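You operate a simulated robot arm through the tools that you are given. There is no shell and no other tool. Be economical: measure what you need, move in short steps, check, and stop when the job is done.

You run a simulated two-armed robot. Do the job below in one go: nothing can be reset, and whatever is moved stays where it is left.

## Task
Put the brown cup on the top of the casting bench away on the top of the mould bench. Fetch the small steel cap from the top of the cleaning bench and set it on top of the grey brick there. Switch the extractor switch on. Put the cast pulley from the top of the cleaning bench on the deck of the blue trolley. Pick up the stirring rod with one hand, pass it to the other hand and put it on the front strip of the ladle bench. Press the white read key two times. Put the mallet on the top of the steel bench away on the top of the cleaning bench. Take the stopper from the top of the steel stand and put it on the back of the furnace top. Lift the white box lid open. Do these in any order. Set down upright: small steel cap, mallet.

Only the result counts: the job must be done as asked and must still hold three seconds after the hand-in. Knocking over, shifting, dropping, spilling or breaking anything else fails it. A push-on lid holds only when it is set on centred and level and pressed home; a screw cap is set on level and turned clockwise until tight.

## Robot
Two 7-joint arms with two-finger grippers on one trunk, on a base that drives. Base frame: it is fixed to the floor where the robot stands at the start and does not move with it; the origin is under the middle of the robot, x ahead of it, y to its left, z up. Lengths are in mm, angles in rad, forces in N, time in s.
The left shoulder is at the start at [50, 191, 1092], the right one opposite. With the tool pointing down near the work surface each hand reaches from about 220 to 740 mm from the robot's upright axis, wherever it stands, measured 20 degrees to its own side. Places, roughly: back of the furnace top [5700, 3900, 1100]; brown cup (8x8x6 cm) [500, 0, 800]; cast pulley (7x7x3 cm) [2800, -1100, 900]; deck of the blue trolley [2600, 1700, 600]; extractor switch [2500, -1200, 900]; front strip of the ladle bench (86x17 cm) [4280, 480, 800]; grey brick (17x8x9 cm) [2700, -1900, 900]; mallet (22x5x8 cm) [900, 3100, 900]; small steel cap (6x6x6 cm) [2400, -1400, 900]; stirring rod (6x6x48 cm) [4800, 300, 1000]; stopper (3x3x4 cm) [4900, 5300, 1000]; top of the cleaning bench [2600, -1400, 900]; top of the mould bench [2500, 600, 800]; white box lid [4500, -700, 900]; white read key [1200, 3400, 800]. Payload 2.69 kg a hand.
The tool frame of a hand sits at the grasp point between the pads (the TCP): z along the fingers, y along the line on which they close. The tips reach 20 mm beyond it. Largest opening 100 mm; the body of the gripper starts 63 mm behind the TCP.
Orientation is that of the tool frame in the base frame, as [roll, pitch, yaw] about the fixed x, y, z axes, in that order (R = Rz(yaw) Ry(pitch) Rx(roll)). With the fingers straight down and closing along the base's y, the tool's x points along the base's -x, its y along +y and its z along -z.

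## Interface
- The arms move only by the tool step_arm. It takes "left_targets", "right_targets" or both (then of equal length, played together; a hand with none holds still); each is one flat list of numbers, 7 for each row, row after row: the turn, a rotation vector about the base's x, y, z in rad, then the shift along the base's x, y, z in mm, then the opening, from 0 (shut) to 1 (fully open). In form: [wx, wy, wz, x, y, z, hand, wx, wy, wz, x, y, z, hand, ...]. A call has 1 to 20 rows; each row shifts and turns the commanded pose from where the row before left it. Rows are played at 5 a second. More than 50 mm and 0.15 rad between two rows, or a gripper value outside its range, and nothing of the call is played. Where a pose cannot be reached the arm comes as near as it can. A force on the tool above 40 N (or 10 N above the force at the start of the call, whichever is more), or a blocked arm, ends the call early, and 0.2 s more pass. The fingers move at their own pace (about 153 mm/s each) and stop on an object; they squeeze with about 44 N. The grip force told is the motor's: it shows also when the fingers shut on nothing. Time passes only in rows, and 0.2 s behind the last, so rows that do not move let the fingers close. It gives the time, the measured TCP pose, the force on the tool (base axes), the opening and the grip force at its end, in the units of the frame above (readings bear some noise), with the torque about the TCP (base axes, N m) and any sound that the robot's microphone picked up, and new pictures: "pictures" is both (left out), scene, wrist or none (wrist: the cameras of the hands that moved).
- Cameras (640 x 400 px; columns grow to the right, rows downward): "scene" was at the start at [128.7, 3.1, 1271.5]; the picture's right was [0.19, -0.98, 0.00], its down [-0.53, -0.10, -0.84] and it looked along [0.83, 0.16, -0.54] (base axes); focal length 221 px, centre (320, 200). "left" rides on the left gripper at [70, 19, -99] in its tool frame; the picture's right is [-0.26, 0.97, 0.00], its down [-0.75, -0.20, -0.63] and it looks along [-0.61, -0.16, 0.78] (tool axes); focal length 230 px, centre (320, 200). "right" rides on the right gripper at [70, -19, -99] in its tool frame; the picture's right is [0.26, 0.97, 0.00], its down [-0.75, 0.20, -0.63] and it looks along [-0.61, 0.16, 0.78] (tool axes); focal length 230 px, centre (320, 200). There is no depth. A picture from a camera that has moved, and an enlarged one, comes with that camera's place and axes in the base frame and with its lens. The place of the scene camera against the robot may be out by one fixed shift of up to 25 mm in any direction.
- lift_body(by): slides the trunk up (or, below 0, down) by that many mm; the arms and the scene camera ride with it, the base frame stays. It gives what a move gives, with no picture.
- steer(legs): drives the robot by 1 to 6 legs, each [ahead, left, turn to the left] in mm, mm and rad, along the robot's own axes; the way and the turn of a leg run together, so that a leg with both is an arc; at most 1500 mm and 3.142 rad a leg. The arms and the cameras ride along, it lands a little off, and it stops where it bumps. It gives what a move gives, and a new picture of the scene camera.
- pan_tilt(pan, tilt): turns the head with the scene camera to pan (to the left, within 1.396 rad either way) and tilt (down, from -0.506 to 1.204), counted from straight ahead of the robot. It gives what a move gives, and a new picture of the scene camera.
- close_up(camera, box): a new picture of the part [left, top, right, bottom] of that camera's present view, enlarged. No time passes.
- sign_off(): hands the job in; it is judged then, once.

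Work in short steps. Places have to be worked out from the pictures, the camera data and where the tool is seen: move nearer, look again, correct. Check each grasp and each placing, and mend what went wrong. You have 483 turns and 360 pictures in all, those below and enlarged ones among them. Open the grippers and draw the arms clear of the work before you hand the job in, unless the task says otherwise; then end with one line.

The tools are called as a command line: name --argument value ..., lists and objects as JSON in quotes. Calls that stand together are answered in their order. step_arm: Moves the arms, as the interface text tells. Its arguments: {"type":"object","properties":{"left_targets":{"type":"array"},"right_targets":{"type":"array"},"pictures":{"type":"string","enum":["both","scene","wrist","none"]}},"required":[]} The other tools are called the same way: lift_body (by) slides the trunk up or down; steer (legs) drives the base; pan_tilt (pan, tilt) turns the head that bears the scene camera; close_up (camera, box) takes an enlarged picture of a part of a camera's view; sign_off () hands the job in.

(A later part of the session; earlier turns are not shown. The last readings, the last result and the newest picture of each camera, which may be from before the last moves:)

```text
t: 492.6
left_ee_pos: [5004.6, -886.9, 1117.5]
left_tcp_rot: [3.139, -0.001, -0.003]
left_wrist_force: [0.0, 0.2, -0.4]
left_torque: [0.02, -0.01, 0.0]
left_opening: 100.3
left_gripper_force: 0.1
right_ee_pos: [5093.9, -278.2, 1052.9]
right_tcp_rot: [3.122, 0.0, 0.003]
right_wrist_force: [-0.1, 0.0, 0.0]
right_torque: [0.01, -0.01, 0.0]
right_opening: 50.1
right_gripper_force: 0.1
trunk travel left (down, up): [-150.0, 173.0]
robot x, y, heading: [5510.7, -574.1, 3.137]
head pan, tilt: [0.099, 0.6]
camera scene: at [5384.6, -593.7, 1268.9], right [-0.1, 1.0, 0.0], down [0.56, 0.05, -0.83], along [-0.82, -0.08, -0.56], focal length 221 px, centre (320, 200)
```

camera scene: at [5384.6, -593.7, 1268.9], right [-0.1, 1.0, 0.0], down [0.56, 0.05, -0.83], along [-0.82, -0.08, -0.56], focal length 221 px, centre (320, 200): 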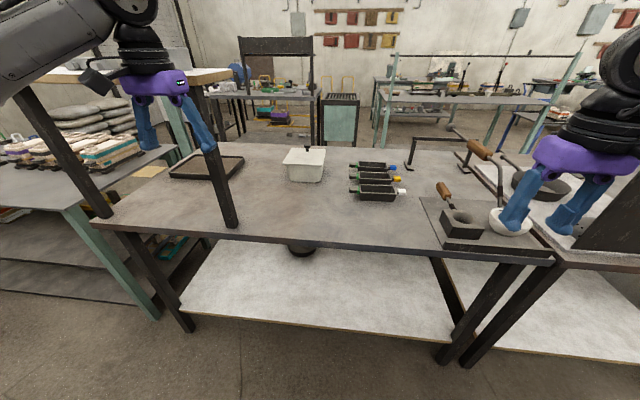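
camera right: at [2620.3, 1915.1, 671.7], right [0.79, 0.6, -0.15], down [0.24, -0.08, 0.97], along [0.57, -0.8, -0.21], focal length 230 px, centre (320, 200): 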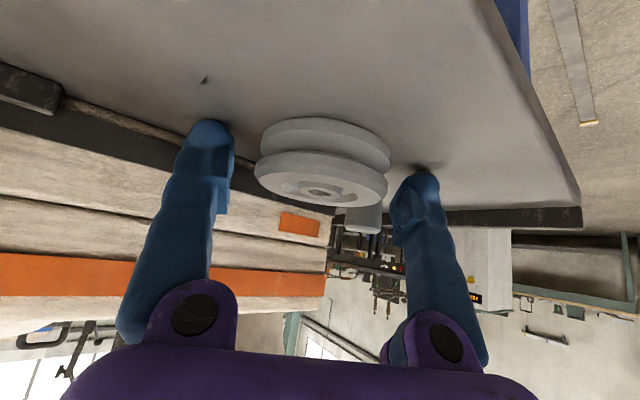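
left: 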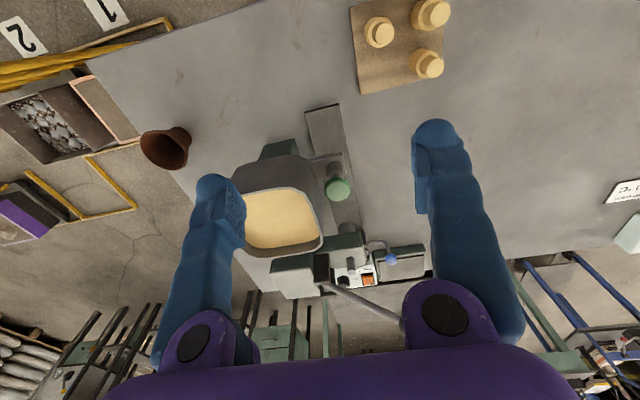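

A shelf post stands at about (4896, -929), so I'll come in with the left arm stretched forward: shift right, extend the left hand, tuck the right.

steer --legs '[[0, -105, 0]]'

step_arm --left_targets '[0, 0, 0, -30, 15, 0, 1, 0, 0, 0, -30, 15, 0, 1, 0, 0, 0, -30, 15, 0, 1, 0, 0, 0, -30, 15, 0, 1]' --right_targets '[0, 0, 0, 30, 0, 0, 0.5, 0, 0, 0, 30, 0, 0, 0.5, 0, 0, 0, 30, 0, 0, 0.5, 0, 0, 0, 30, 0, 0, 0.5]' --pictures "wrist"

```text
t: 494.1
left_ee_pos: [5005.4, -784.6, 1116.3]
left_tcp_rot: [3.141, 0.0, 0.0]
left_wrist_force: [0.3, 0.1, -0.1]
left_torque: [-0.05, 0.02, 0.01]
left_opening: 99.7
left_gripper_force: 0.0
right_ee_pos: [5093.7, -174.5, 1053.1]
right_tcp_rot: [3.122, -0.001, 0.002]
right_wrist_force: [-0.7, 0.2, 0.6]
right_torque: [0.0, 0.01, -0.04]
right_opening: 49.9
right_gripper_force: 0.1
trunk travel left (down, up): [-150.0, 173.0]
robot x, y, heading: [5509.1, -468.1, 3.142]
head pan, tilt: [0.099, 0.6]
camera scene: at [5384.8, -489.8, 1268.8], right [-0.1, 1.0, 0.0], down [0.56, 0.05, -0.83], along [-0.82, -0.08, -0.56], focal length 221 px, centre (320, 200)
```

scene: 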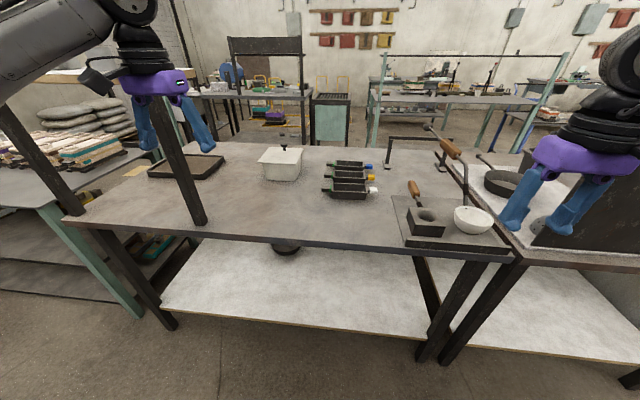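

```text
t: 495.1
left_ee_pos: [4883.9, -722.0, 1117.8]
left_tcp_rot: [-3.142, -0.001, 0.0]
left_wrist_force: [-0.2, -0.7, -0.6]
left_torque: [0.03, 0.03, 0.0]
left_opening: 100.0
left_gripper_force: 0.0
right_ee_pos: [5214.1, -177.4, 1053.2]
right_tcp_rot: [3.12, -0.001, 0.003]
right_wrist_force: [0.3, 0.2, 0.0]
right_torque: [-0.02, 0.04, 0.01]
right_opening: 50.1
right_gripper_force: 0.0
trunk travel left (down, up): [-150.0, 173.0]
robot x, y, heading: [5511.3, -467.4, 3.137]
head pan, tilt: [0.099, 0.6]
camera right: at [5281.9, -155.4, 1152.3], right [0.26, -0.96, 0.02], down [-0.75, -0.19, 0.63], along [-0.61, -0.18, -0.77], focal length 230 px, centre (320, 200)
camera left: at [4955.0, -740.0, 1217.1], right [-0.26, -0.97, 0.0], down [-0.75, 0.2, 0.63], along [-0.61, 0.16, -0.78], focal length 230 px, centre (320, 200)
```

right: 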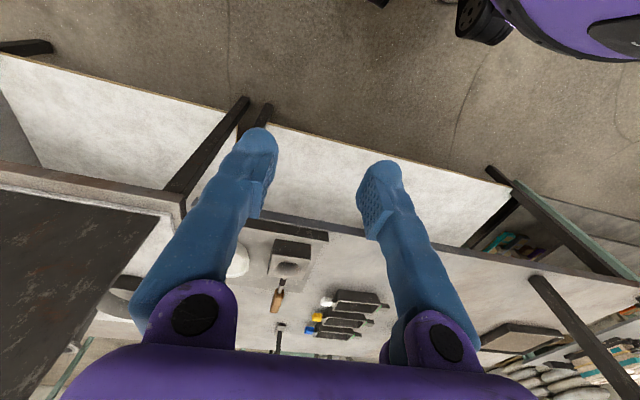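
left: 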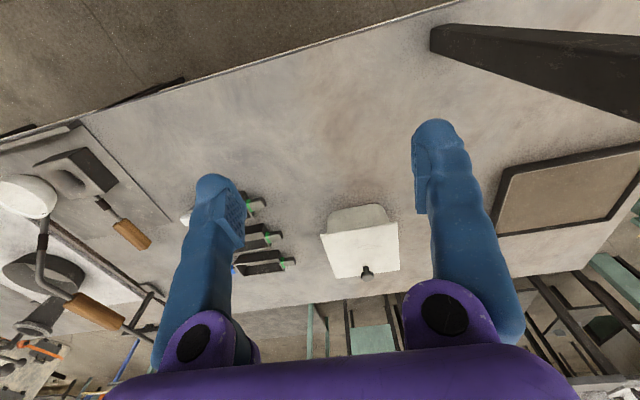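

The knob ray gives about (4475, -726). I drive in 290 mm with the left arm stretched out.

steer --legs '[[290, 0, 0]]'

close_up --camera "left" --box '[0, 0, 640, 400]'

```text
t: 497.1
left_ee_pos: [4620.1, -717.0, 1117.9]
left_tcp_rot: [3.136, -0.002, -0.006]
left_wrist_force: [-0.8, -0.3, 0.4]
left_torque: [-0.01, 0.0, -0.02]
left_opening: 99.8
left_gripper_force: 0.0
right_ee_pos: [4949.7, -174.5, 1053.4]
right_tcp_rot: [3.119, -0.003, 0.004]
right_wrist_force: [-0.5, 0.2, 0.8]
right_torque: [0.01, 0.0, -0.01]
right_opening: 49.9
right_gripper_force: 0.1
trunk travel left (down, up): [-150.0, 173.0]
robot x, y, heading: [5244.4, -468.1, 3.137]
head pan, tilt: [0.099, 0.6]
stopped in leg 1: the robot was blocked; the commanded pose is now the measured one
camera scene: at [5120.4, -487.2, 1268.9], right [-0.1, 1.0, 0.0], down [0.56, 0.05, -0.83], along [-0.82, -0.08, -0.56], focal length 221 px, centre (320, 200)
```

scene: 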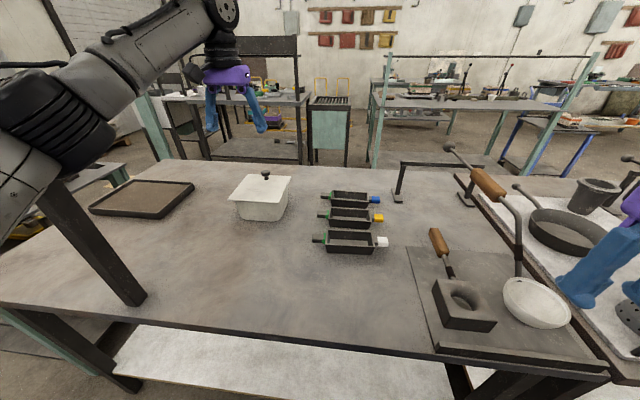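

```text
1.00 times, centred on (320, 200) of left (not enlarged: the box is as wide or as high as the picture)
camera zoom: at [4690.9, -735.4, 1217.1], right [-0.26, -0.96, 0.01], down [-0.75, 0.21, 0.63], along [-0.61, 0.16, -0.78], focal length 230 px, centre (320, 200)
```

zoom: 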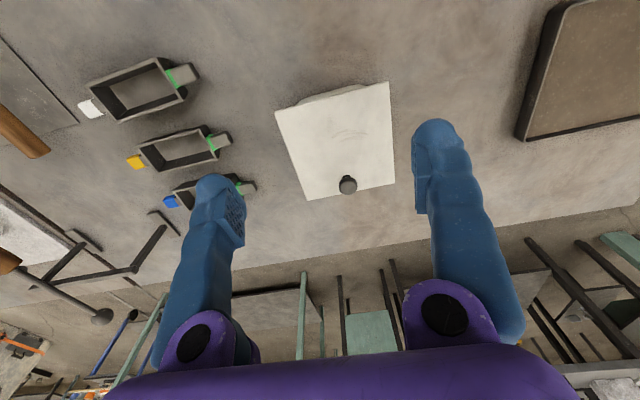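

The base/arm touched something at x≈5244. The knob is at (4455, -722, 887), the lid runs x 4424–4596, and the hinge is on my side. I back off slightly, shift right, and tilt the left tool about 45° to gain reach.

steer --legs '[[-25, 0, 0], [0, -45, 0]]'

step_arm --left_targets '[0, 0.13, 0, 0, 0, 0, 0.6, 0, 0.13, 0, 0, 0, 0, 0.6, 0, 0.13, 0, 0, 0, 0, 0.6, 0, 0.13, 0, 0, 0, 0, 0.6, 0, 0.13, 0, 0, 0, 0, 0.6, 0, 0.13, 0, 0, 0, 0, 0.6]' --pictures "both"

```text
t: 498.6
left_ee_pos: [4645.4, -675.5, 1117.7]
left_tcp_rot: [3.137, -0.001, 0.0]
left_wrist_force: [-0.3, 0.0, 0.8]
left_torque: [-0.01, -0.01, 0.02]
left_opening: 100.3
left_gripper_force: 0.0
right_ee_pos: [4973.6, -132.3, 1054.6]
right_tcp_rot: [3.121, -0.002, 0.005]
right_wrist_force: [-0.1, 0.6, -1.0]
right_torque: [0.02, 0.04, -0.01]
right_opening: 50.0
right_gripper_force: 0.0
trunk travel left (down, up): [-150.0, 173.0]
robot x, y, heading: [5270.3, -419.9, -3.136]
head pan, tilt: [0.099, 0.6]
camera scene: at [5145.1, -444.2, 1268.8], right [-0.1, 0.99, 0.0], down [0.56, 0.06, -0.83], along [-0.82, -0.08, -0.56], focal length 221 px, centre (320, 200)
```

scene: 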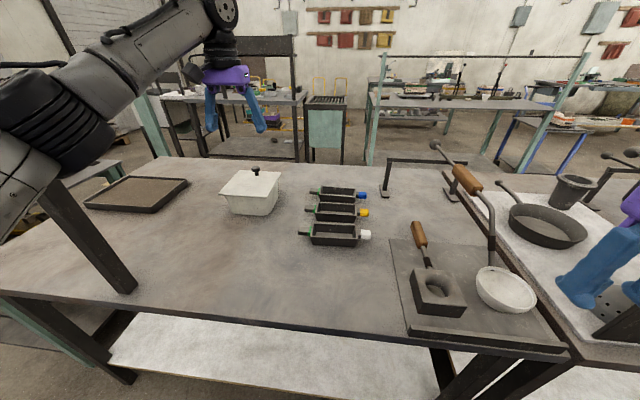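

```text
t: 500.0
left_ee_pos: [4645.6, -676.5, 1117.4]
left_tcp_rot: [3.139, 0.781, -0.002]
left_wrist_force: [0.1, -0.7, -0.2]
left_torque: [-0.03, 0.02, 0.01]
left_opening: 60.0
left_gripper_force: 0.1
right_ee_pos: [4974.0, -132.9, 1053.7]
right_tcp_rot: [3.12, -0.002, 0.006]
right_wrist_force: [-0.5, 0.3, -0.2]
right_torque: [0.06, -0.01, 0.01]
right_opening: 50.2
right_gripper_force: 0.2
trunk travel left (down, up): [-150.0, 173.0]
robot x, y, heading: [5272.7, -419.1, -3.137]
head pan, tilt: [0.099, 0.6]
camera scene: at [5145.3, -444.9, 1268.9], right [-0.1, 0.99, 0.0], down [0.56, 0.06, -0.83], along [-0.82, -0.08, -0.56], focal length 221 px, centre (320, 200)
camera left: at [4765.9, -694.4, 1139.1], right [-0.18, -0.97, 0.18], down [-0.09, 0.2, 0.98], along [-0.98, 0.16, -0.12], focal length 230 px, centre (320, 200)
```

scene: 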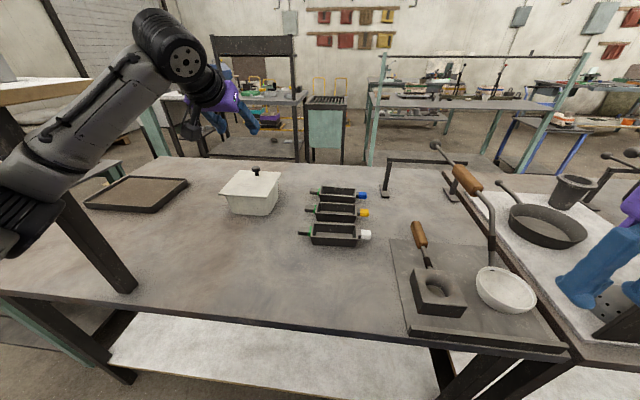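
left: 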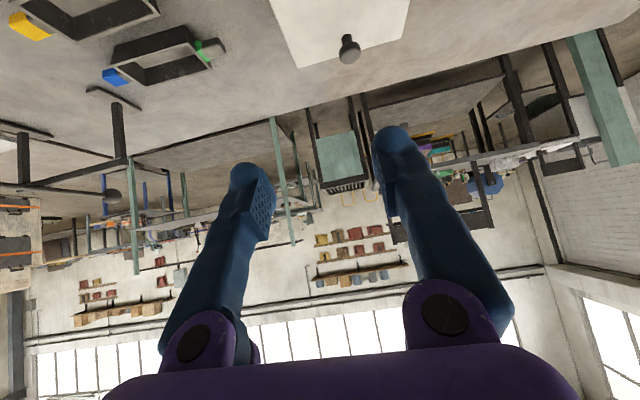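

The tilted pose works. I move to a pre-grasp about 80 mm short of the knob.

step_arm --left_targets '[0, 0, 0, -27, -9, -34, 0.6, 0, 0, 0, -27, -9, -34, 0.6, 0, 0, 0, -27, -9, -34, 0.6, 0, 0, 0, -27, -9, -34, 0.6, 0, 0, 0, -26, -9, -34, 0.6]' --pictures "both"

```text
t: 501.2
left_ee_pos: [4512.6, -722.8, 947.6]
left_tcp_rot: [3.137, 0.778, -0.003]
left_wrist_force: [-0.3, 0.6, 0.8]
left_torque: [-0.01, -0.01, -0.02]
left_opening: 60.1
left_gripper_force: 0.1
right_ee_pos: [4973.8, -132.9, 1054.5]
right_tcp_rot: [3.122, -0.001, 0.007]
right_wrist_force: [0.4, 0.4, -0.6]
right_torque: [-0.01, -0.01, 0.01]
right_opening: 49.9
right_gripper_force: 0.0
trunk travel left (down, up): [-150.0, 173.0]
robot x, y, heading: [5269.5, -427.1, -3.144]
head pan, tilt: [0.099, 0.6]
camera scene: at [5144.7, -444.7, 1268.7], right [-0.1, 0.99, 0.0], down [0.56, 0.06, -0.82], along [-0.82, -0.08, -0.57], focal length 221 px, centre (320, 200)
camera left: at [4632.4, -741.6, 968.3], right [-0.18, -0.97, 0.19], down [-0.09, 0.2, 0.97], along [-0.98, 0.16, -0.13], focal length 230 px, centre (320, 200)
```

scene: 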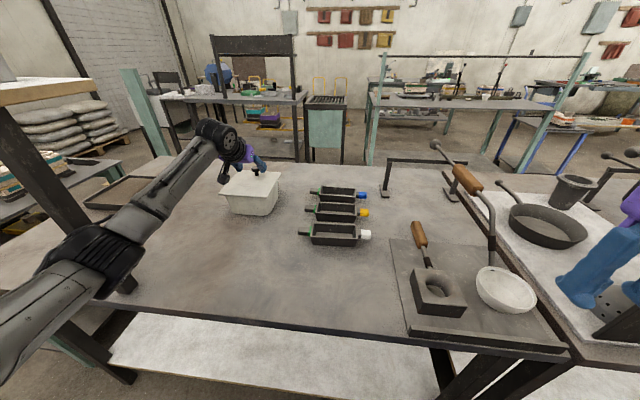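
left: 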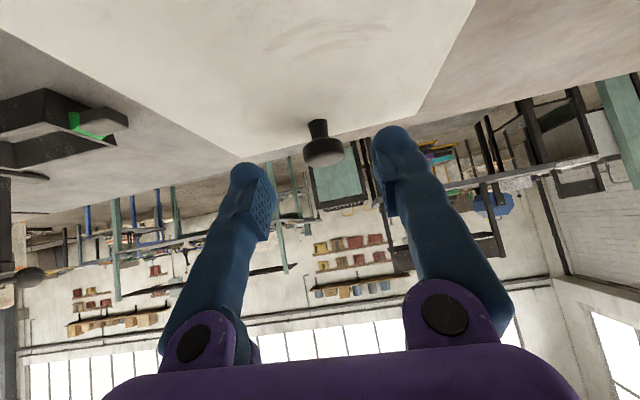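

The knob head refines to about (4463, -722, 905). I advance along the tool axis and close on it.

step_arm --left_targets '[0, 0, 0, -16, 0, -14, 0.6, 0, 0, 0, -16, 0, -14, 0.6, 0, 0, 0, -14, 0, -11, 0.6]' --pictures "wrist"

```text
t: 502.0
left_ee_pos: [4466.5, -721.4, 912.9]
left_tcp_rot: [3.136, 0.788, -0.002]
left_wrist_force: [3.8, -0.3, 11.0]
left_torque: [0.35, -0.03, -0.16]
left_opening: 59.8
left_gripper_force: 0.2
right_ee_pos: [4976.7, -131.9, 1054.1]
right_tcp_rot: [3.121, 0.001, 0.009]
right_wrist_force: [-0.1, -0.5, 0.5]
right_torque: [0.01, 0.0, -0.01]
right_opening: 50.4
right_gripper_force: 0.1
trunk travel left (down, up): [-150.0, 173.0]
robot x, y, heading: [5271.5, -420.7, -3.14]
head pan, tilt: [0.099, 0.6]
camera left: at [4587.0, -740.1, 933.1], right [-0.18, -0.97, 0.19], down [-0.08, 0.2, 0.98], along [-0.98, 0.16, -0.12], focal length 230 px, centre (320, 200)
```

left: 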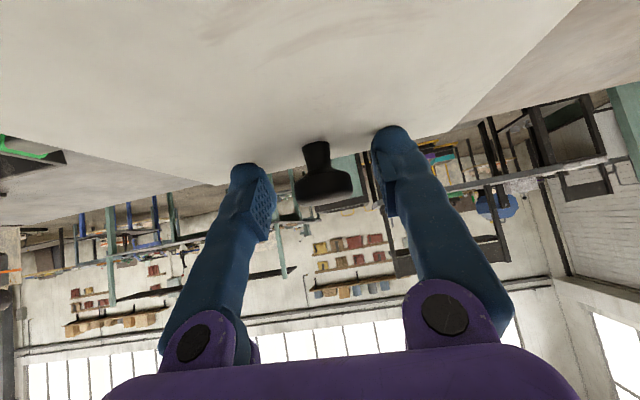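

The fingertips just touch the lid. I raise 3 mm and close on the knob.

step_arm --left_targets '[0, 0, 0, 0, 0, 4, 0.6, 0, 0, 0, 0, 0, 0, 0, 0, 0, 0, 0, 0, 0, 0, 0, 0, 0, 0, 0, 0, 0]' --pictures "wrist"

```text
t: 503.0
left_ee_pos: [4466.0, -724.5, 912.2]
left_tcp_rot: [3.134, 0.779, -0.003]
left_wrist_force: [-5.7, -6.9, 2.8]
left_torque: [-0.13, 0.16, -0.01]
left_opening: 21.5
left_gripper_force: 44.5
right_ee_pos: [4973.6, -134.7, 1054.5]
right_tcp_rot: [3.122, -0.002, 0.007]
right_wrist_force: [-0.2, 0.3, 0.5]
right_torque: [0.03, 0.0, 0.01]
right_opening: 49.8
right_gripper_force: 0.1
trunk travel left (down, up): [-150.0, 173.0]
robot x, y, heading: [5272.0, -422.8, -3.143]
head pan, tilt: [0.099, 0.6]
camera left: at [4586.4, -742.0, 933.5], right [-0.18, -0.97, 0.19], down [-0.09, 0.2, 0.97], along [-0.98, 0.16, -0.13], focal length 230 px, centre (320, 200)
```

left: 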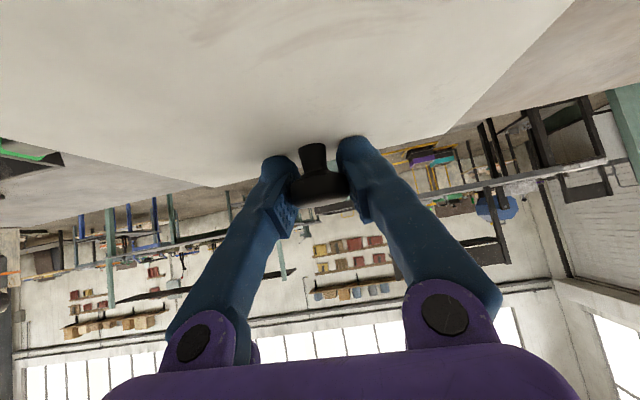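

Gripped at 21.5 mm. I lift along a small arc about a hinge at the rear edge (x≈4598) and check the forces.

step_arm --left_targets '[0, 0, 0, 2, 0, 8, 0, 0, 0, 0, 2, 0, 8, 0, 0, 0, 0, 3, 0, 7, 0]' --pictures "both"

close_up --camera "scene" --box '[170, 110, 330, 230]'

```text
t: 503.8
left_ee_pos: [4470.6, -723.9, 931.4]
left_tcp_rot: [3.138, 0.779, -0.002]
left_wrist_force: [-16.5, -14.0, -6.8]
left_torque: [0.07, 1.47, -0.06]
left_opening: 22.1
left_gripper_force: 45.2
right_ee_pos: [4971.8, -134.3, 1054.4]
right_tcp_rot: [3.123, -0.004, 0.005]
right_wrist_force: [-0.2, -0.2, -0.3]
right_torque: [-0.01, -0.01, 0.02]
right_opening: 49.9
right_gripper_force: 0.0
trunk travel left (down, up): [-150.0, 173.0]
robot x, y, heading: [5270.7, -421.2, -3.138]
head pan, tilt: [0.099, 0.6]
camera scene: at [5142.9, -446.6, 1268.5], right [-0.1, 0.99, 0.0], down [0.56, 0.06, -0.82], along [-0.82, -0.08, -0.57], focal length 221 px, centre (320, 200)
camera left: at [4591.9, -742.0, 954.2], right [-0.18, -0.97, 0.18], down [-0.09, 0.2, 0.97], along [-0.98, 0.16, -0.13], focal length 230 px, centre (320, 200)
```

scene: 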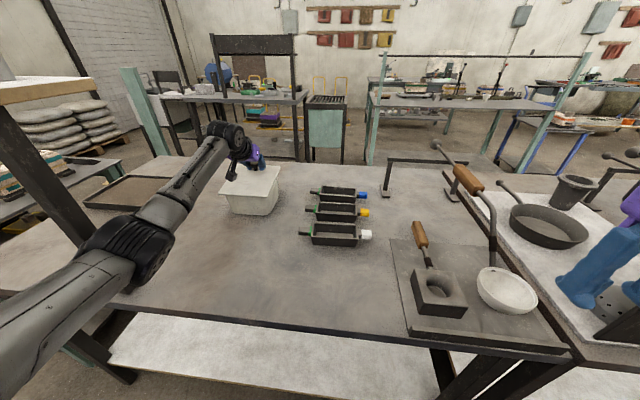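
left: 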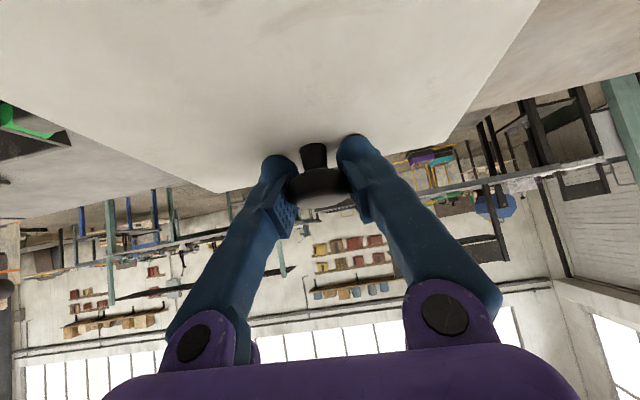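

```text
3.33 times, centred on (250, 170) of scene
camera zoom: at [5142.9, -446.6, 1268.5], right [-0.1, 0.99, 0.0], down [0.56, 0.06, -0.82], along [-0.82, -0.08, -0.57], focal length 738 px, centre (553, 300)
```

zoom: 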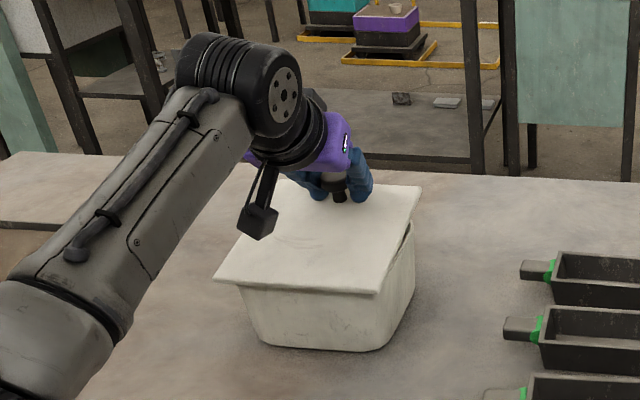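

The lid is hinged at the rear and is opening. I continue along the arc, easing y a little and letting the tool turn partly with the lid.

step_arm --left_targets '[0, 0.04, 0, 2, -1, 8, 0, 0, 0.04, 0, 3, -1, 8, 0, 0, 0.04, 0, 4, -1, 7, 0]' --pictures "none"

step_arm --left_targets '[0, 0.04, 0, 4, -1, 7, 0, 0, 0.04, 0, 4, 0, 7, 0, 0, 0.04, 0, 5, 0, 6, 0]' --pictures "wrist"

close_up --camera "scene" --box '[170, 110, 330, 230]'

```text
t: 504.6
left_ee_pos: [4480.8, -722.9, 954.2]
left_tcp_rot: [3.137, 0.894, -0.002]
left_wrist_force: [2.6, -7.1, -13.4]
left_torque: [0.05, 1.33, -0.08]
left_opening: 21.9
left_gripper_force: 45.7
right_ee_pos: [4972.4, -133.2, 1053.4]
right_tcp_rot: [3.123, -0.002, 0.004]
right_wrist_force: [0.0, 0.0, 0.5]
right_torque: [0.0, 0.0, -0.01]
right_opening: 49.8
right_gripper_force: 0.0
trunk travel left (down, up): [-150.0, 173.0]
robot x, y, heading: [5271.3, -419.6, -3.139]
head pan, tilt: [0.099, 0.6]
```

```text
t: 505.4
left_ee_pos: [4493.3, -724.1, 974.8]
left_tcp_rot: [3.14, 1.015, -0.003]
left_wrist_force: [6.0, -0.3, -17.2]
left_torque: [0.09, 1.22, -0.14]
left_opening: 21.8
left_gripper_force: 45.2
right_ee_pos: [4973.1, -133.3, 1054.3]
right_tcp_rot: [3.119, -0.004, 0.005]
right_wrist_force: [0.4, 0.1, -0.1]
right_torque: [-0.03, 0.02, 0.01]
right_opening: 50.0
right_gripper_force: 0.0
trunk travel left (down, up): [-150.0, 173.0]
robot x, y, heading: [5269.5, -421.0, 3.136]
head pan, tilt: [0.099, 0.6]
camera left: at [4615.4, -742.8, 968.3], right [-0.14, -0.97, 0.22], down [0.14, 0.2, 0.97], along [-0.98, 0.16, 0.11], focal length 230 px, centre (320, 200)
```

left: 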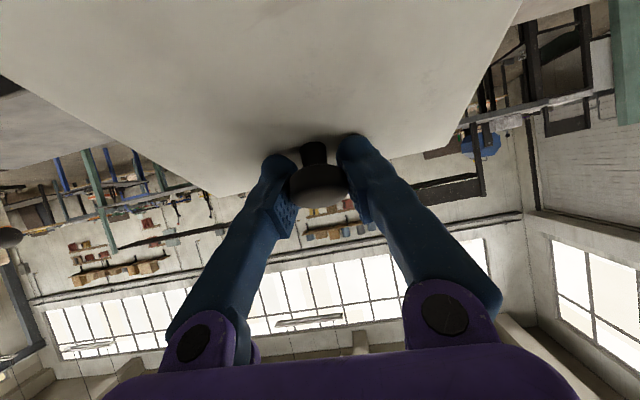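

```text
3.33 times, centred on (250, 170) of scene
camera zoom: at [5143.8, -445.4, 1268.6], right [-0.1, 1.0, 0.0], down [0.56, 0.06, -0.82], along [-0.82, -0.08, -0.57], focal length 738 px, centre (553, 300)
```

zoom: 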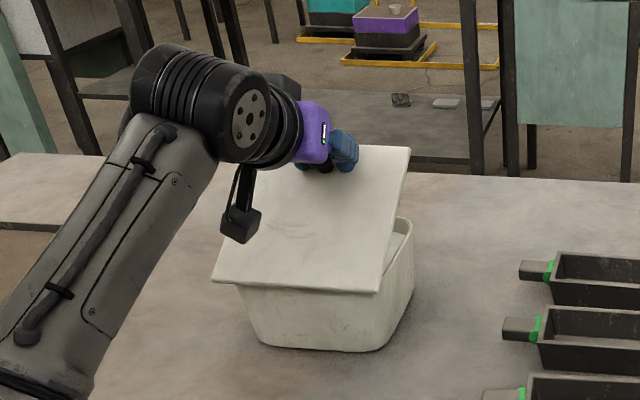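

About 30° open with low forces. Continuing along the arc to ~60°.

step_arm --left_targets '[0, 0.05, 0, 8, 0, 9, 0, 0, 0.05, 0, 8, 0, 8, 0, 0, 0.06, 0, 10, 0, 7, 0, 0, 0.06, 0, 10, 0, 6, 0, 0, 0.07, 0, 10, 0, 5, 0, 0, 0.07, 0, 11, 0, 4, 0]' --pictures "wrist"

close_up --camera "scene" --box '[170, 110, 330, 230]'

```text
t: 506.8
left_ee_pos: [4549.4, -724.8, 1020.6]
left_tcp_rot: [3.129, 1.384, -0.009]
left_wrist_force: [-11.1, -1.3, -0.5]
left_torque: [0.1, 1.34, -0.18]
left_opening: 21.3
left_gripper_force: 45.5
right_ee_pos: [4973.0, -132.2, 1054.5]
right_tcp_rot: [3.122, -0.002, 0.007]
right_wrist_force: [-0.3, -0.3, -0.4]
right_torque: [0.0, 0.02, -0.04]
right_opening: 50.1
right_gripper_force: 0.1
trunk travel left (down, up): [-150.0, 173.0]
robot x, y, heading: [5271.4, -423.7, -3.142]
head pan, tilt: [0.099, 0.6]
camera left: at [4661.6, -743.4, 970.2], right [-0.04, -0.97, 0.26], down [0.48, 0.2, 0.85], along [-0.88, 0.16, 0.45], focal length 230 px, centre (320, 200)
```

left: 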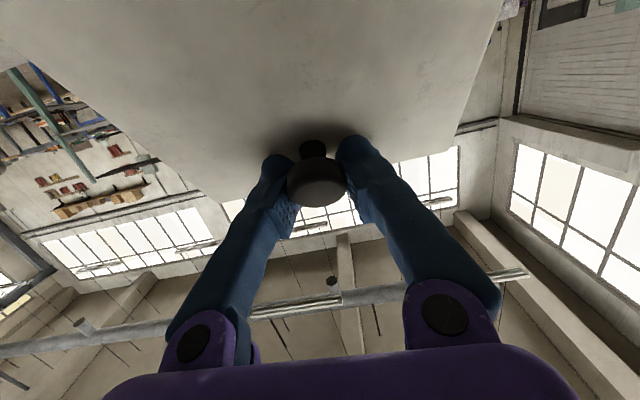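

```text
3.33 times, centred on (250, 170) of scene
camera zoom: at [5144.1, -444.9, 1268.9], right [-0.1, 0.99, 0.0], down [0.56, 0.06, -0.82], along [-0.82, -0.08, -0.57], focal length 738 px, centre (553, 300)
```

zoom: 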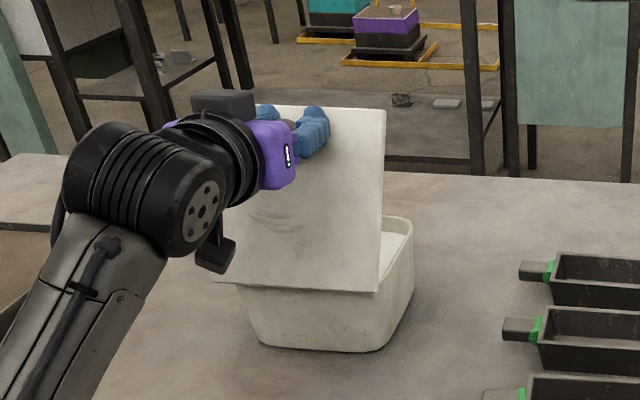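

About 65° open. Continuing over the top toward 100°.

step_arm --left_targets '[0, 0.03, 0, 11, 0, 3, 0, 0, 0.03, 0, 12, 0, 1, 0, 0, 0.03, 0, 12, 0, 0, 0, 0, 0.03, 0, 12, 0, -1, 0]' --pictures "none"

step_arm --left_targets '[0, 0.03, 0, 11, 0, -2, 0, 0, 0.03, 0, 11, 0, -3, 0, 0, 0.03, 0, 10, 0, -3, 0]' --pictures "wrist"

close_up --camera "scene" --box '[170, 110, 330, 230]'

```text
t: 507.8
left_ee_pos: [4601.1, -726.4, 1027.8]
left_tcp_rot: [3.095, 1.511, -0.041]
left_wrist_force: [-7.2, -8.0, 25.3]
left_torque: [-0.02, 0.92, -0.06]
left_opening: 21.9
left_gripper_force: 44.9
right_ee_pos: [4974.9, -132.9, 1054.1]
right_tcp_rot: [3.121, -0.001, 0.007]
right_wrist_force: [-1.1, 0.1, 0.1]
right_torque: [0.01, -0.01, -0.01]
right_opening: 50.2
right_gripper_force: 0.1
trunk travel left (down, up): [-150.0, 173.0]
robot x, y, heading: [5269.0, -421.5, -3.144]
head pan, tilt: [0.099, 0.6]
```

```text
t: 508.6
left_ee_pos: [4633.2, -727.3, 1019.5]
left_tcp_rot: [0.041, 1.536, -3.098]
left_wrist_force: [-1.1, -12.8, 28.0]
left_torque: [-0.01, 0.94, -0.18]
left_opening: 21.9
left_gripper_force: 44.9
right_ee_pos: [4975.2, -131.3, 1054.2]
right_tcp_rot: [3.12, 0.0, 0.006]
right_wrist_force: [-0.2, 0.4, 0.5]
right_torque: [0.02, -0.03, 0.01]
right_opening: 50.1
right_gripper_force: 0.1
trunk travel left (down, up): [-150.0, 173.0]
robot x, y, heading: [5272.1, -423.4, -3.141]
head pan, tilt: [0.099, 0.6]
camera left: at [4730.1, -744.5, 946.7], right [0.01, -0.97, 0.26], down [0.65, 0.2, 0.73], along [-0.76, 0.16, 0.63], focal length 230 px, centre (320, 200)
```

left: 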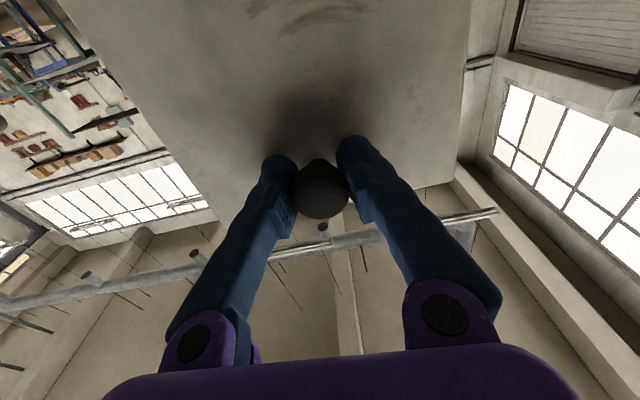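

```text
3.33 times, centred on (250, 170) of scene
camera zoom: at [5148.1, -444.9, 1269.3], right [-0.1, 0.99, 0.0], down [0.56, 0.06, -0.83], along [-0.82, -0.08, -0.56], focal length 738 px, centre (553, 300)
```

zoom: 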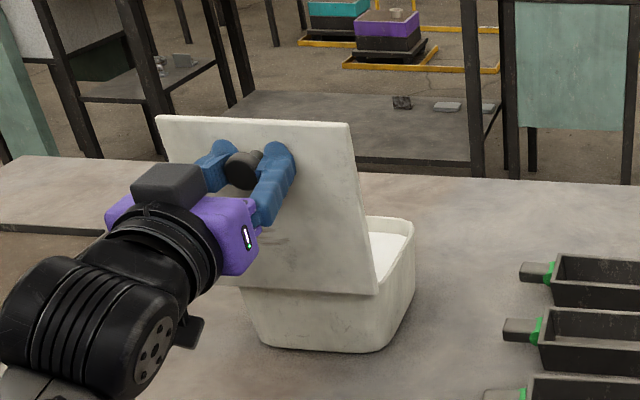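

Past vertical (~94°). A little further while easing the downward push.

step_arm --left_targets '[0, 0.0, 0, 10, 1, 2, 0, 0, 0.0, 0, 10, 1, 0, 0, 0, 0.0, 0, 10, 0, -1, 0]' --pictures "none"

close_up --camera "scene" --box '[170, 110, 330, 230]'

```text
t: 509.4
left_ee_pos: [4654.5, -727.8, 1011.1]
left_tcp_rot: [0.072, 1.56, -3.061]
left_wrist_force: [-10.6, -4.0, 1.1]
left_torque: [0.13, 0.19, 0.33]
left_opening: 21.9
left_gripper_force: 44.9
right_ee_pos: [4972.4, -132.4, 1053.9]
right_tcp_rot: [3.121, -0.003, 0.003]
right_wrist_force: [-0.7, 0.6, -0.2]
right_torque: [0.01, 0.0, -0.06]
right_opening: 49.8
right_gripper_force: 0.2
trunk travel left (down, up): [-150.0, 173.0]
robot x, y, heading: [5270.5, -420.7, 3.144]
head pan, tilt: [0.099, 0.6]
stopped in row 3 (left hand): the force on the tool passed its limit at 48 N (the readings are from after the stop); the commanded pose is now the measured one
```

```text
3.33 times, centred on (250, 170) of scene
camera zoom: at [5143.7, -445.0, 1268.3], right [-0.1, 1.0, 0.0], down [0.56, 0.06, -0.82], along [-0.82, -0.08, -0.57], focal length 738 px, centre (553, 300)
```

zoom: 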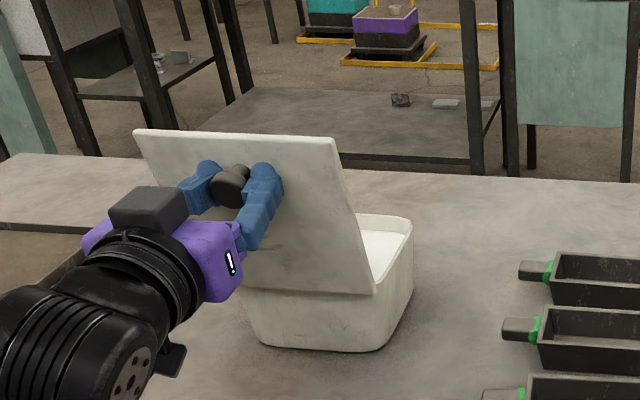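

The lid reached its stop at about 103°, leaning past vertical. I release the knob and draw back.

step_arm --left_targets '[0, 0, 0, 0, 0, 0, 0.3, 0, 0, 0, 0, 0, 0, 0.6, 0, 0, 0, 0, 0, 0, 0.6]' --pictures "none"

step_arm --left_targets '[0, 0, 0, 30, 0, 0, 0.6, 0, 0, 0, 40, 0, 5, 0.6]' --pictures "wrist"

close_up --camera "scene" --box '[170, 110, 330, 230]'

```text
t: 510.2
left_ee_pos: [4656.7, -724.8, 1011.8]
left_tcp_rot: [0.095, 1.559, -3.04]
left_wrist_force: [0.4, 0.5, -0.6]
left_torque: [0.0, 0.01, 0.0]
left_opening: 60.0
left_gripper_force: 0.1
right_ee_pos: [4973.7, -132.9, 1053.9]
right_tcp_rot: [3.121, -0.003, 0.006]
right_wrist_force: [0.2, 0.0, -0.1]
right_torque: [0.02, -0.02, -0.05]
right_opening: 50.0
right_gripper_force: 0.0
trunk travel left (down, up): [-150.0, 173.0]
robot x, y, heading: [5268.6, -426.1, 3.141]
head pan, tilt: [0.099, 0.6]
```

```text
t: 510.8
left_ee_pos: [4726.5, -725.9, 1018.1]
left_tcp_rot: [0.116, 1.559, -3.018]
left_wrist_force: [0.1, -0.2, -0.1]
left_torque: [0.01, -0.02, -0.02]
left_opening: 60.2
left_gripper_force: 0.0
right_ee_pos: [4973.3, -132.3, 1054.3]
right_tcp_rot: [3.12, -0.001, 0.006]
right_wrist_force: [0.1, 0.5, 0.3]
right_torque: [0.01, -0.03, 0.01]
right_opening: 49.8
right_gripper_force: 0.1
trunk travel left (down, up): [-150.0, 173.0]
robot x, y, heading: [5274.2, -420.4, 3.139]
head pan, tilt: [0.099, 0.6]
camera left: at [4826.6, -743.4, 946.9], right [0.01, -0.97, 0.26], down [0.64, 0.21, 0.74], along [-0.77, 0.16, 0.62], focal length 230 px, centre (320, 200)
```

left: 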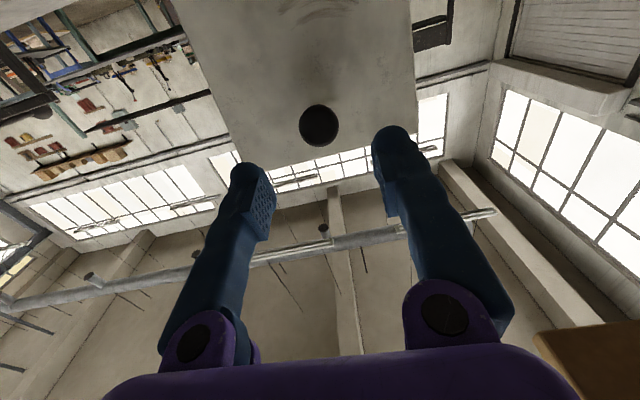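

```text
3.33 times, centred on (250, 170) of scene
camera zoom: at [5145.4, -444.7, 1268.9], right [-0.1, 1.0, 0.0], down [0.56, 0.06, -0.83], along [-0.82, -0.08, -0.56], focal length 738 px, centre (553, 300)
```

zoom: 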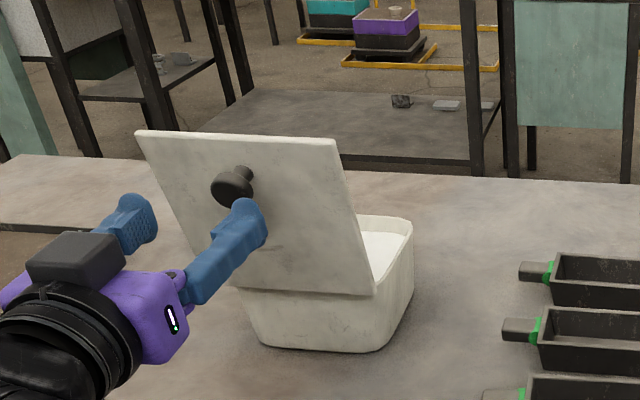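

The lid stays open. I back straight out, then go to the stirring rod, keeping the left tool horizontal (pointing -x), which suits gripping the upright handle from behind.

steer --legs '[[-290, 0, 0], [0, -860, 0]]'

pan_tilt --pan 0.3 --tilt 0.35

close_up --camera "left" --box '[0, 0, 640, 400]'

```text
t: 520.2
left_ee_pos: [5012.4, 115.3, 1016.9]
left_tcp_rot: [0.111, 1.558, -3.022]
left_wrist_force: [-0.3, 0.1, 0.1]
left_torque: [-0.02, 0.0, -0.01]
left_opening: 60.1
left_gripper_force: 0.0
right_ee_pos: [5257.5, 710.7, 1054.6]
right_tcp_rot: [3.121, -0.002, 0.011]
right_wrist_force: [0.0, -0.2, -0.1]
right_torque: [0.0, 0.0, 0.02]
right_opening: 50.0
right_gripper_force: 0.0
trunk travel left (down, up): [-150.0, 173.0]
robot x, y, heading: [5556.0, 420.9, -3.142]
head pan, tilt: [0.099, 0.6]
camera scene: at [5430.4, 398.3, 1268.8], right [-0.1, 0.99, 0.0], down [0.56, 0.06, -0.83], along [-0.82, -0.09, -0.56], focal length 221 px, centre (320, 200)
```

scene: 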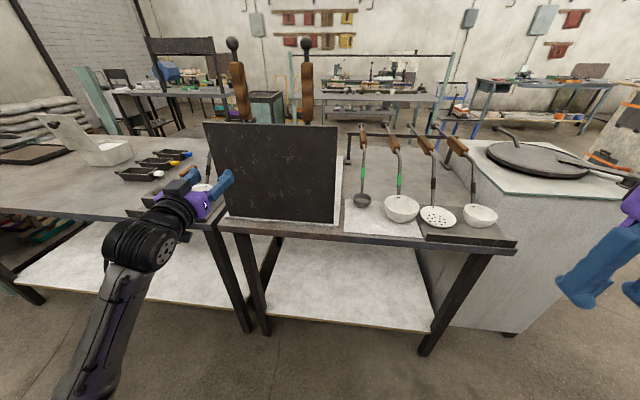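

```text
t: 520.9
left_ee_pos: [5013.0, 116.3, 1018.3]
left_tcp_rot: [0.098, 1.558, -3.031]
left_wrist_force: [0.0, -0.4, 0.2]
left_torque: [0.04, -0.02, 0.03]
left_opening: 60.1
left_gripper_force: 0.1
right_ee_pos: [5258.9, 709.2, 1053.6]
right_tcp_rot: [3.12, -0.002, 0.011]
right_wrist_force: [-0.1, -0.5, 0.4]
right_torque: [0.0, -0.01, 0.03]
right_opening: 50.1
right_gripper_force: 0.0
trunk travel left (down, up): [-150.0, 173.0]
robot x, y, heading: [5557.7, 421.6, -3.137]
head pan, tilt: [0.3, 0.351]
camera scene: at [5429.4, 379.6, 1291.5], right [-0.3, 0.95, 0.0], down [0.33, 0.1, -0.94], along [-0.9, -0.28, -0.34], focal length 221 px, centre (320, 200)
```

scene: 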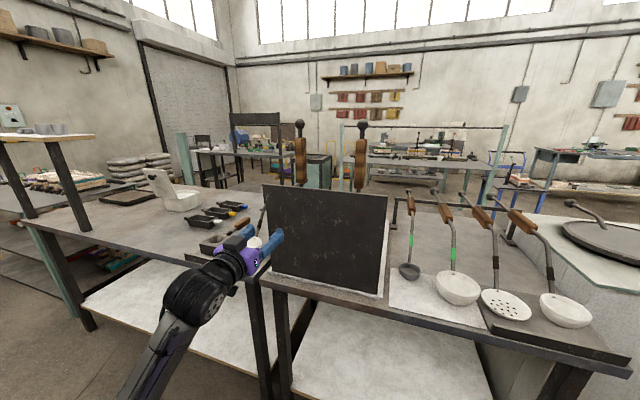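

```text
1.00 times, centred on (320, 200) of left (not enlarged: the box is as wide or as high as the picture)
camera zoom: at [5112.6, 98.2, 946.7], right [0.01, -0.97, 0.26], down [0.64, 0.21, 0.74], along [-0.77, 0.15, 0.62], focal length 230 px, centre (320, 200)
```

zoom: 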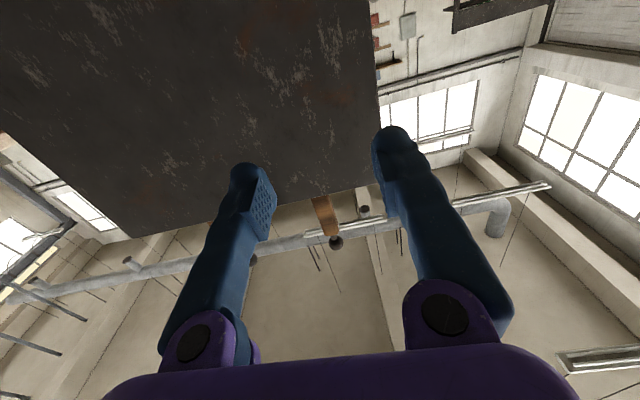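

Seen from behind, the right-hand handle (y≈305, z up to ~1240) is the stirring rod. I raise the left hand to z≈1160 and line it up.

step_arm --left_targets '[0, 0, 0, 0, 15, 29, 0.7, 0, 0, 0, 0, 15, 29, 0.7, 0, 0, 0, 0, 15, 29, 0.7, 0, 0, 0, 0, 15, 29, 0.7, 0, 0, 0, 0, 15, 28, 0.7]' --pictures "none"

steer --legs '[[0, -115, 0]]'

close_up --camera "left" --box '[0, 0, 640, 400]'

```text
t: 522.1
left_ee_pos: [5015.2, 192.5, 1161.9]
left_tcp_rot: [0.163, 1.558, -2.97]
left_wrist_force: [-0.1, 0.6, 0.0]
left_torque: [0.01, -0.01, 0.01]
left_opening: 70.3
left_gripper_force: 0.1
right_ee_pos: [5258.0, 709.7, 1054.3]
right_tcp_rot: [3.121, -0.002, 0.01]
right_wrist_force: [-0.4, -1.3, 0.0]
right_torque: [-0.01, 0.02, -0.02]
right_opening: 49.9
right_gripper_force: 0.1
trunk travel left (down, up): [-150.0, 173.0]
robot x, y, heading: [5557.6, 421.9, -3.14]
head pan, tilt: [0.3, 0.351]
```

```text
t: 523.8
left_ee_pos: [5014.8, 307.1, 1161.5]
left_tcp_rot: [0.136, 1.558, -2.993]
left_wrist_force: [-0.3, -0.1, 0.3]
left_torque: [0.04, -0.03, 0.01]
left_opening: 70.2
left_gripper_force: 0.0
right_ee_pos: [5257.0, 824.2, 1053.4]
right_tcp_rot: [3.121, 0.0, 0.011]
right_wrist_force: [0.6, -0.3, -0.4]
right_torque: [-0.01, 0.0, -0.04]
right_opening: 49.8
right_gripper_force: 0.0
trunk travel left (down, up): [-150.0, 173.0]
robot x, y, heading: [5559.4, 533.6, -3.137]
head pan, tilt: [0.3, 0.351]
camera scene: at [5428.9, 494.3, 1291.6], right [-0.3, 0.95, 0.0], down [0.33, 0.1, -0.94], along [-0.9, -0.28, -0.34], focal length 221 px, centre (320, 200)
```

scene: 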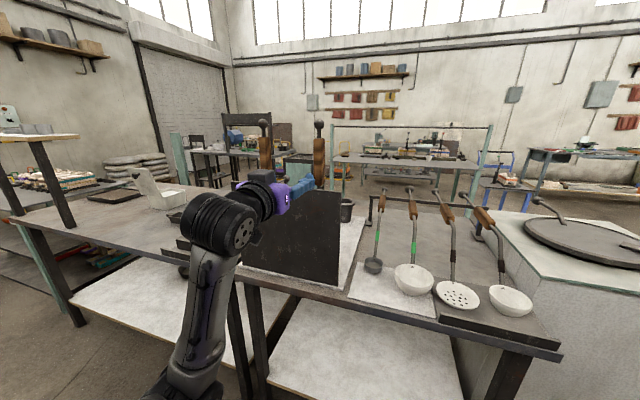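

```text
1.00 times, centred on (320, 200) of left (not enlarged: the box is as wide or as high as the picture)
camera zoom: at [5114.2, 288.6, 1089.7], right [0.01, -0.97, 0.26], down [0.64, 0.21, 0.74], along [-0.77, 0.15, 0.62], focal length 230 px, centre (320, 200)
```

zoom: 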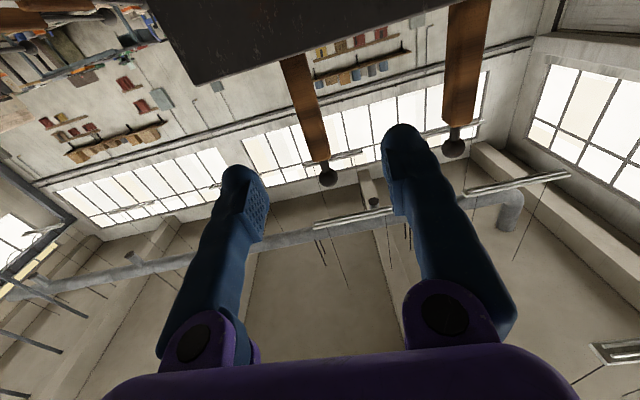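

Rod handle: y≈317, x≈4868±30, z 1100–1240. I advance toward it and look again.

step_arm --left_targets '[0, 0, 0, -28, 4, 2, 0.7, 0, 0, 0, -28, 4, 2, 0.7, 0, 0, 0, -29, 3, 0, 0.7]' --pictures "both"

```text
t: 524.6
left_ee_pos: [4931.5, 316.4, 1164.0]
left_tcp_rot: [0.137, 1.558, -2.992]
left_wrist_force: [-0.3, 0.0, 0.5]
left_torque: [-0.01, 0.01, -0.03]
left_opening: 70.3
left_gripper_force: 0.0
right_ee_pos: [5255.5, 823.2, 1053.2]
right_tcp_rot: [3.121, -0.002, 0.01]
right_wrist_force: [-0.5, -0.3, 0.2]
right_torque: [0.0, 0.0, 0.01]
right_opening: 50.1
right_gripper_force: 0.1
trunk travel left (down, up): [-150.0, 173.0]
robot x, y, heading: [5554.8, 535.9, -3.134]
head pan, tilt: [0.3, 0.351]
camera scene: at [5428.7, 494.1, 1291.5], right [-0.3, 0.95, 0.0], down [0.33, 0.1, -0.94], along [-0.9, -0.28, -0.34], focal length 221 px, centre (320, 200)
camera left: at [5030.3, 299.6, 1093.4], right [0.01, -0.97, 0.26], down [0.64, 0.21, 0.74], along [-0.77, 0.15, 0.62], focal length 230 px, centre (320, 200)
```

scene: 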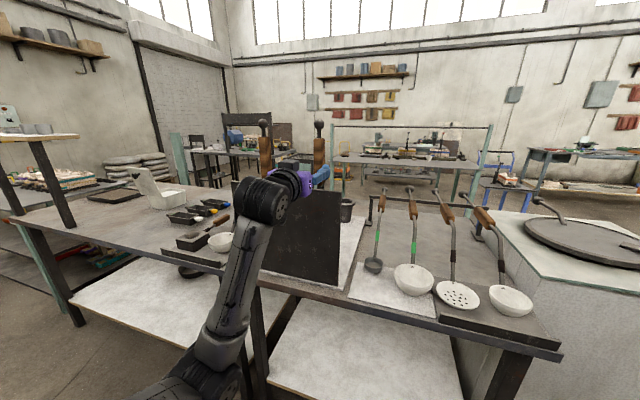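
left: 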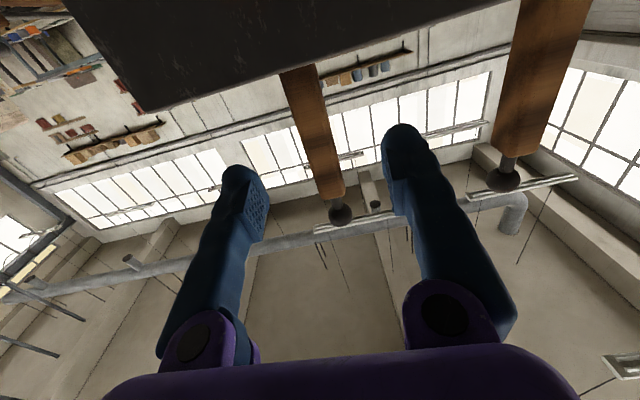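

The rod's ball top is at (4833, 320, 1278), so mid-handle is about (4839, 321, 1172). I advance astride it and close.

step_arm --left_targets '[0, 0, 0, -31, 2, 3, 0.7, 0, 0, 0, -31, 2, 3, 0.7, 0, 0, 0, -30, 1, 0, 0.7]' --pictures "both"

```text
t: 525.4
left_ee_pos: [4837.0, 321.2, 1170.2]
left_tcp_rot: [0.092, 1.559, -3.037]
left_wrist_force: [0.0, 0.0, 0.8]
left_torque: [-0.02, -0.01, 0.0]
left_opening: 69.9
left_gripper_force: 0.0
right_ee_pos: [5256.6, 824.8, 1054.5]
right_tcp_rot: [3.121, -0.001, 0.01]
right_wrist_force: [-0.2, 0.0, -0.2]
right_torque: [-0.02, -0.01, -0.04]
right_opening: 50.0
right_gripper_force: 0.0
trunk travel left (down, up): [-150.0, 173.0]
robot x, y, heading: [5557.5, 537.1, -3.136]
head pan, tilt: [0.3, 0.351]
camera scene: at [5428.7, 494.1, 1291.5], right [-0.3, 0.95, 0.0], down [0.33, 0.1, -0.94], along [-0.9, -0.28, -0.34], focal length 221 px, centre (320, 200)
camera left: at [4937.5, 304.5, 1099.1], right [0.01, -0.97, 0.26], down [0.64, 0.21, 0.74], along [-0.77, 0.15, 0.62], focal length 230 px, centre (320, 200)
```

scene: 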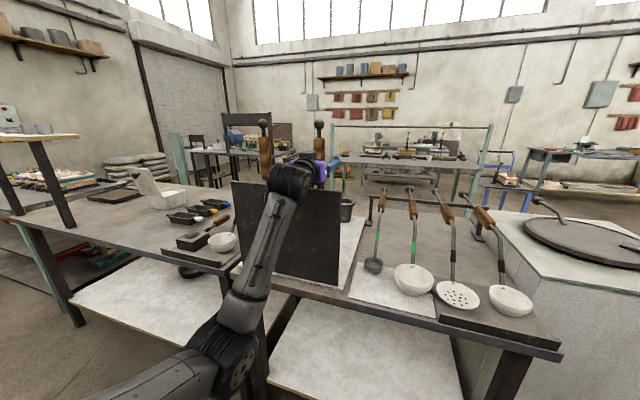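
left: 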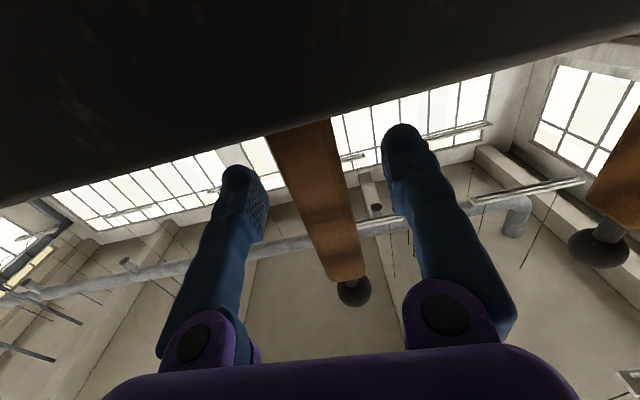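

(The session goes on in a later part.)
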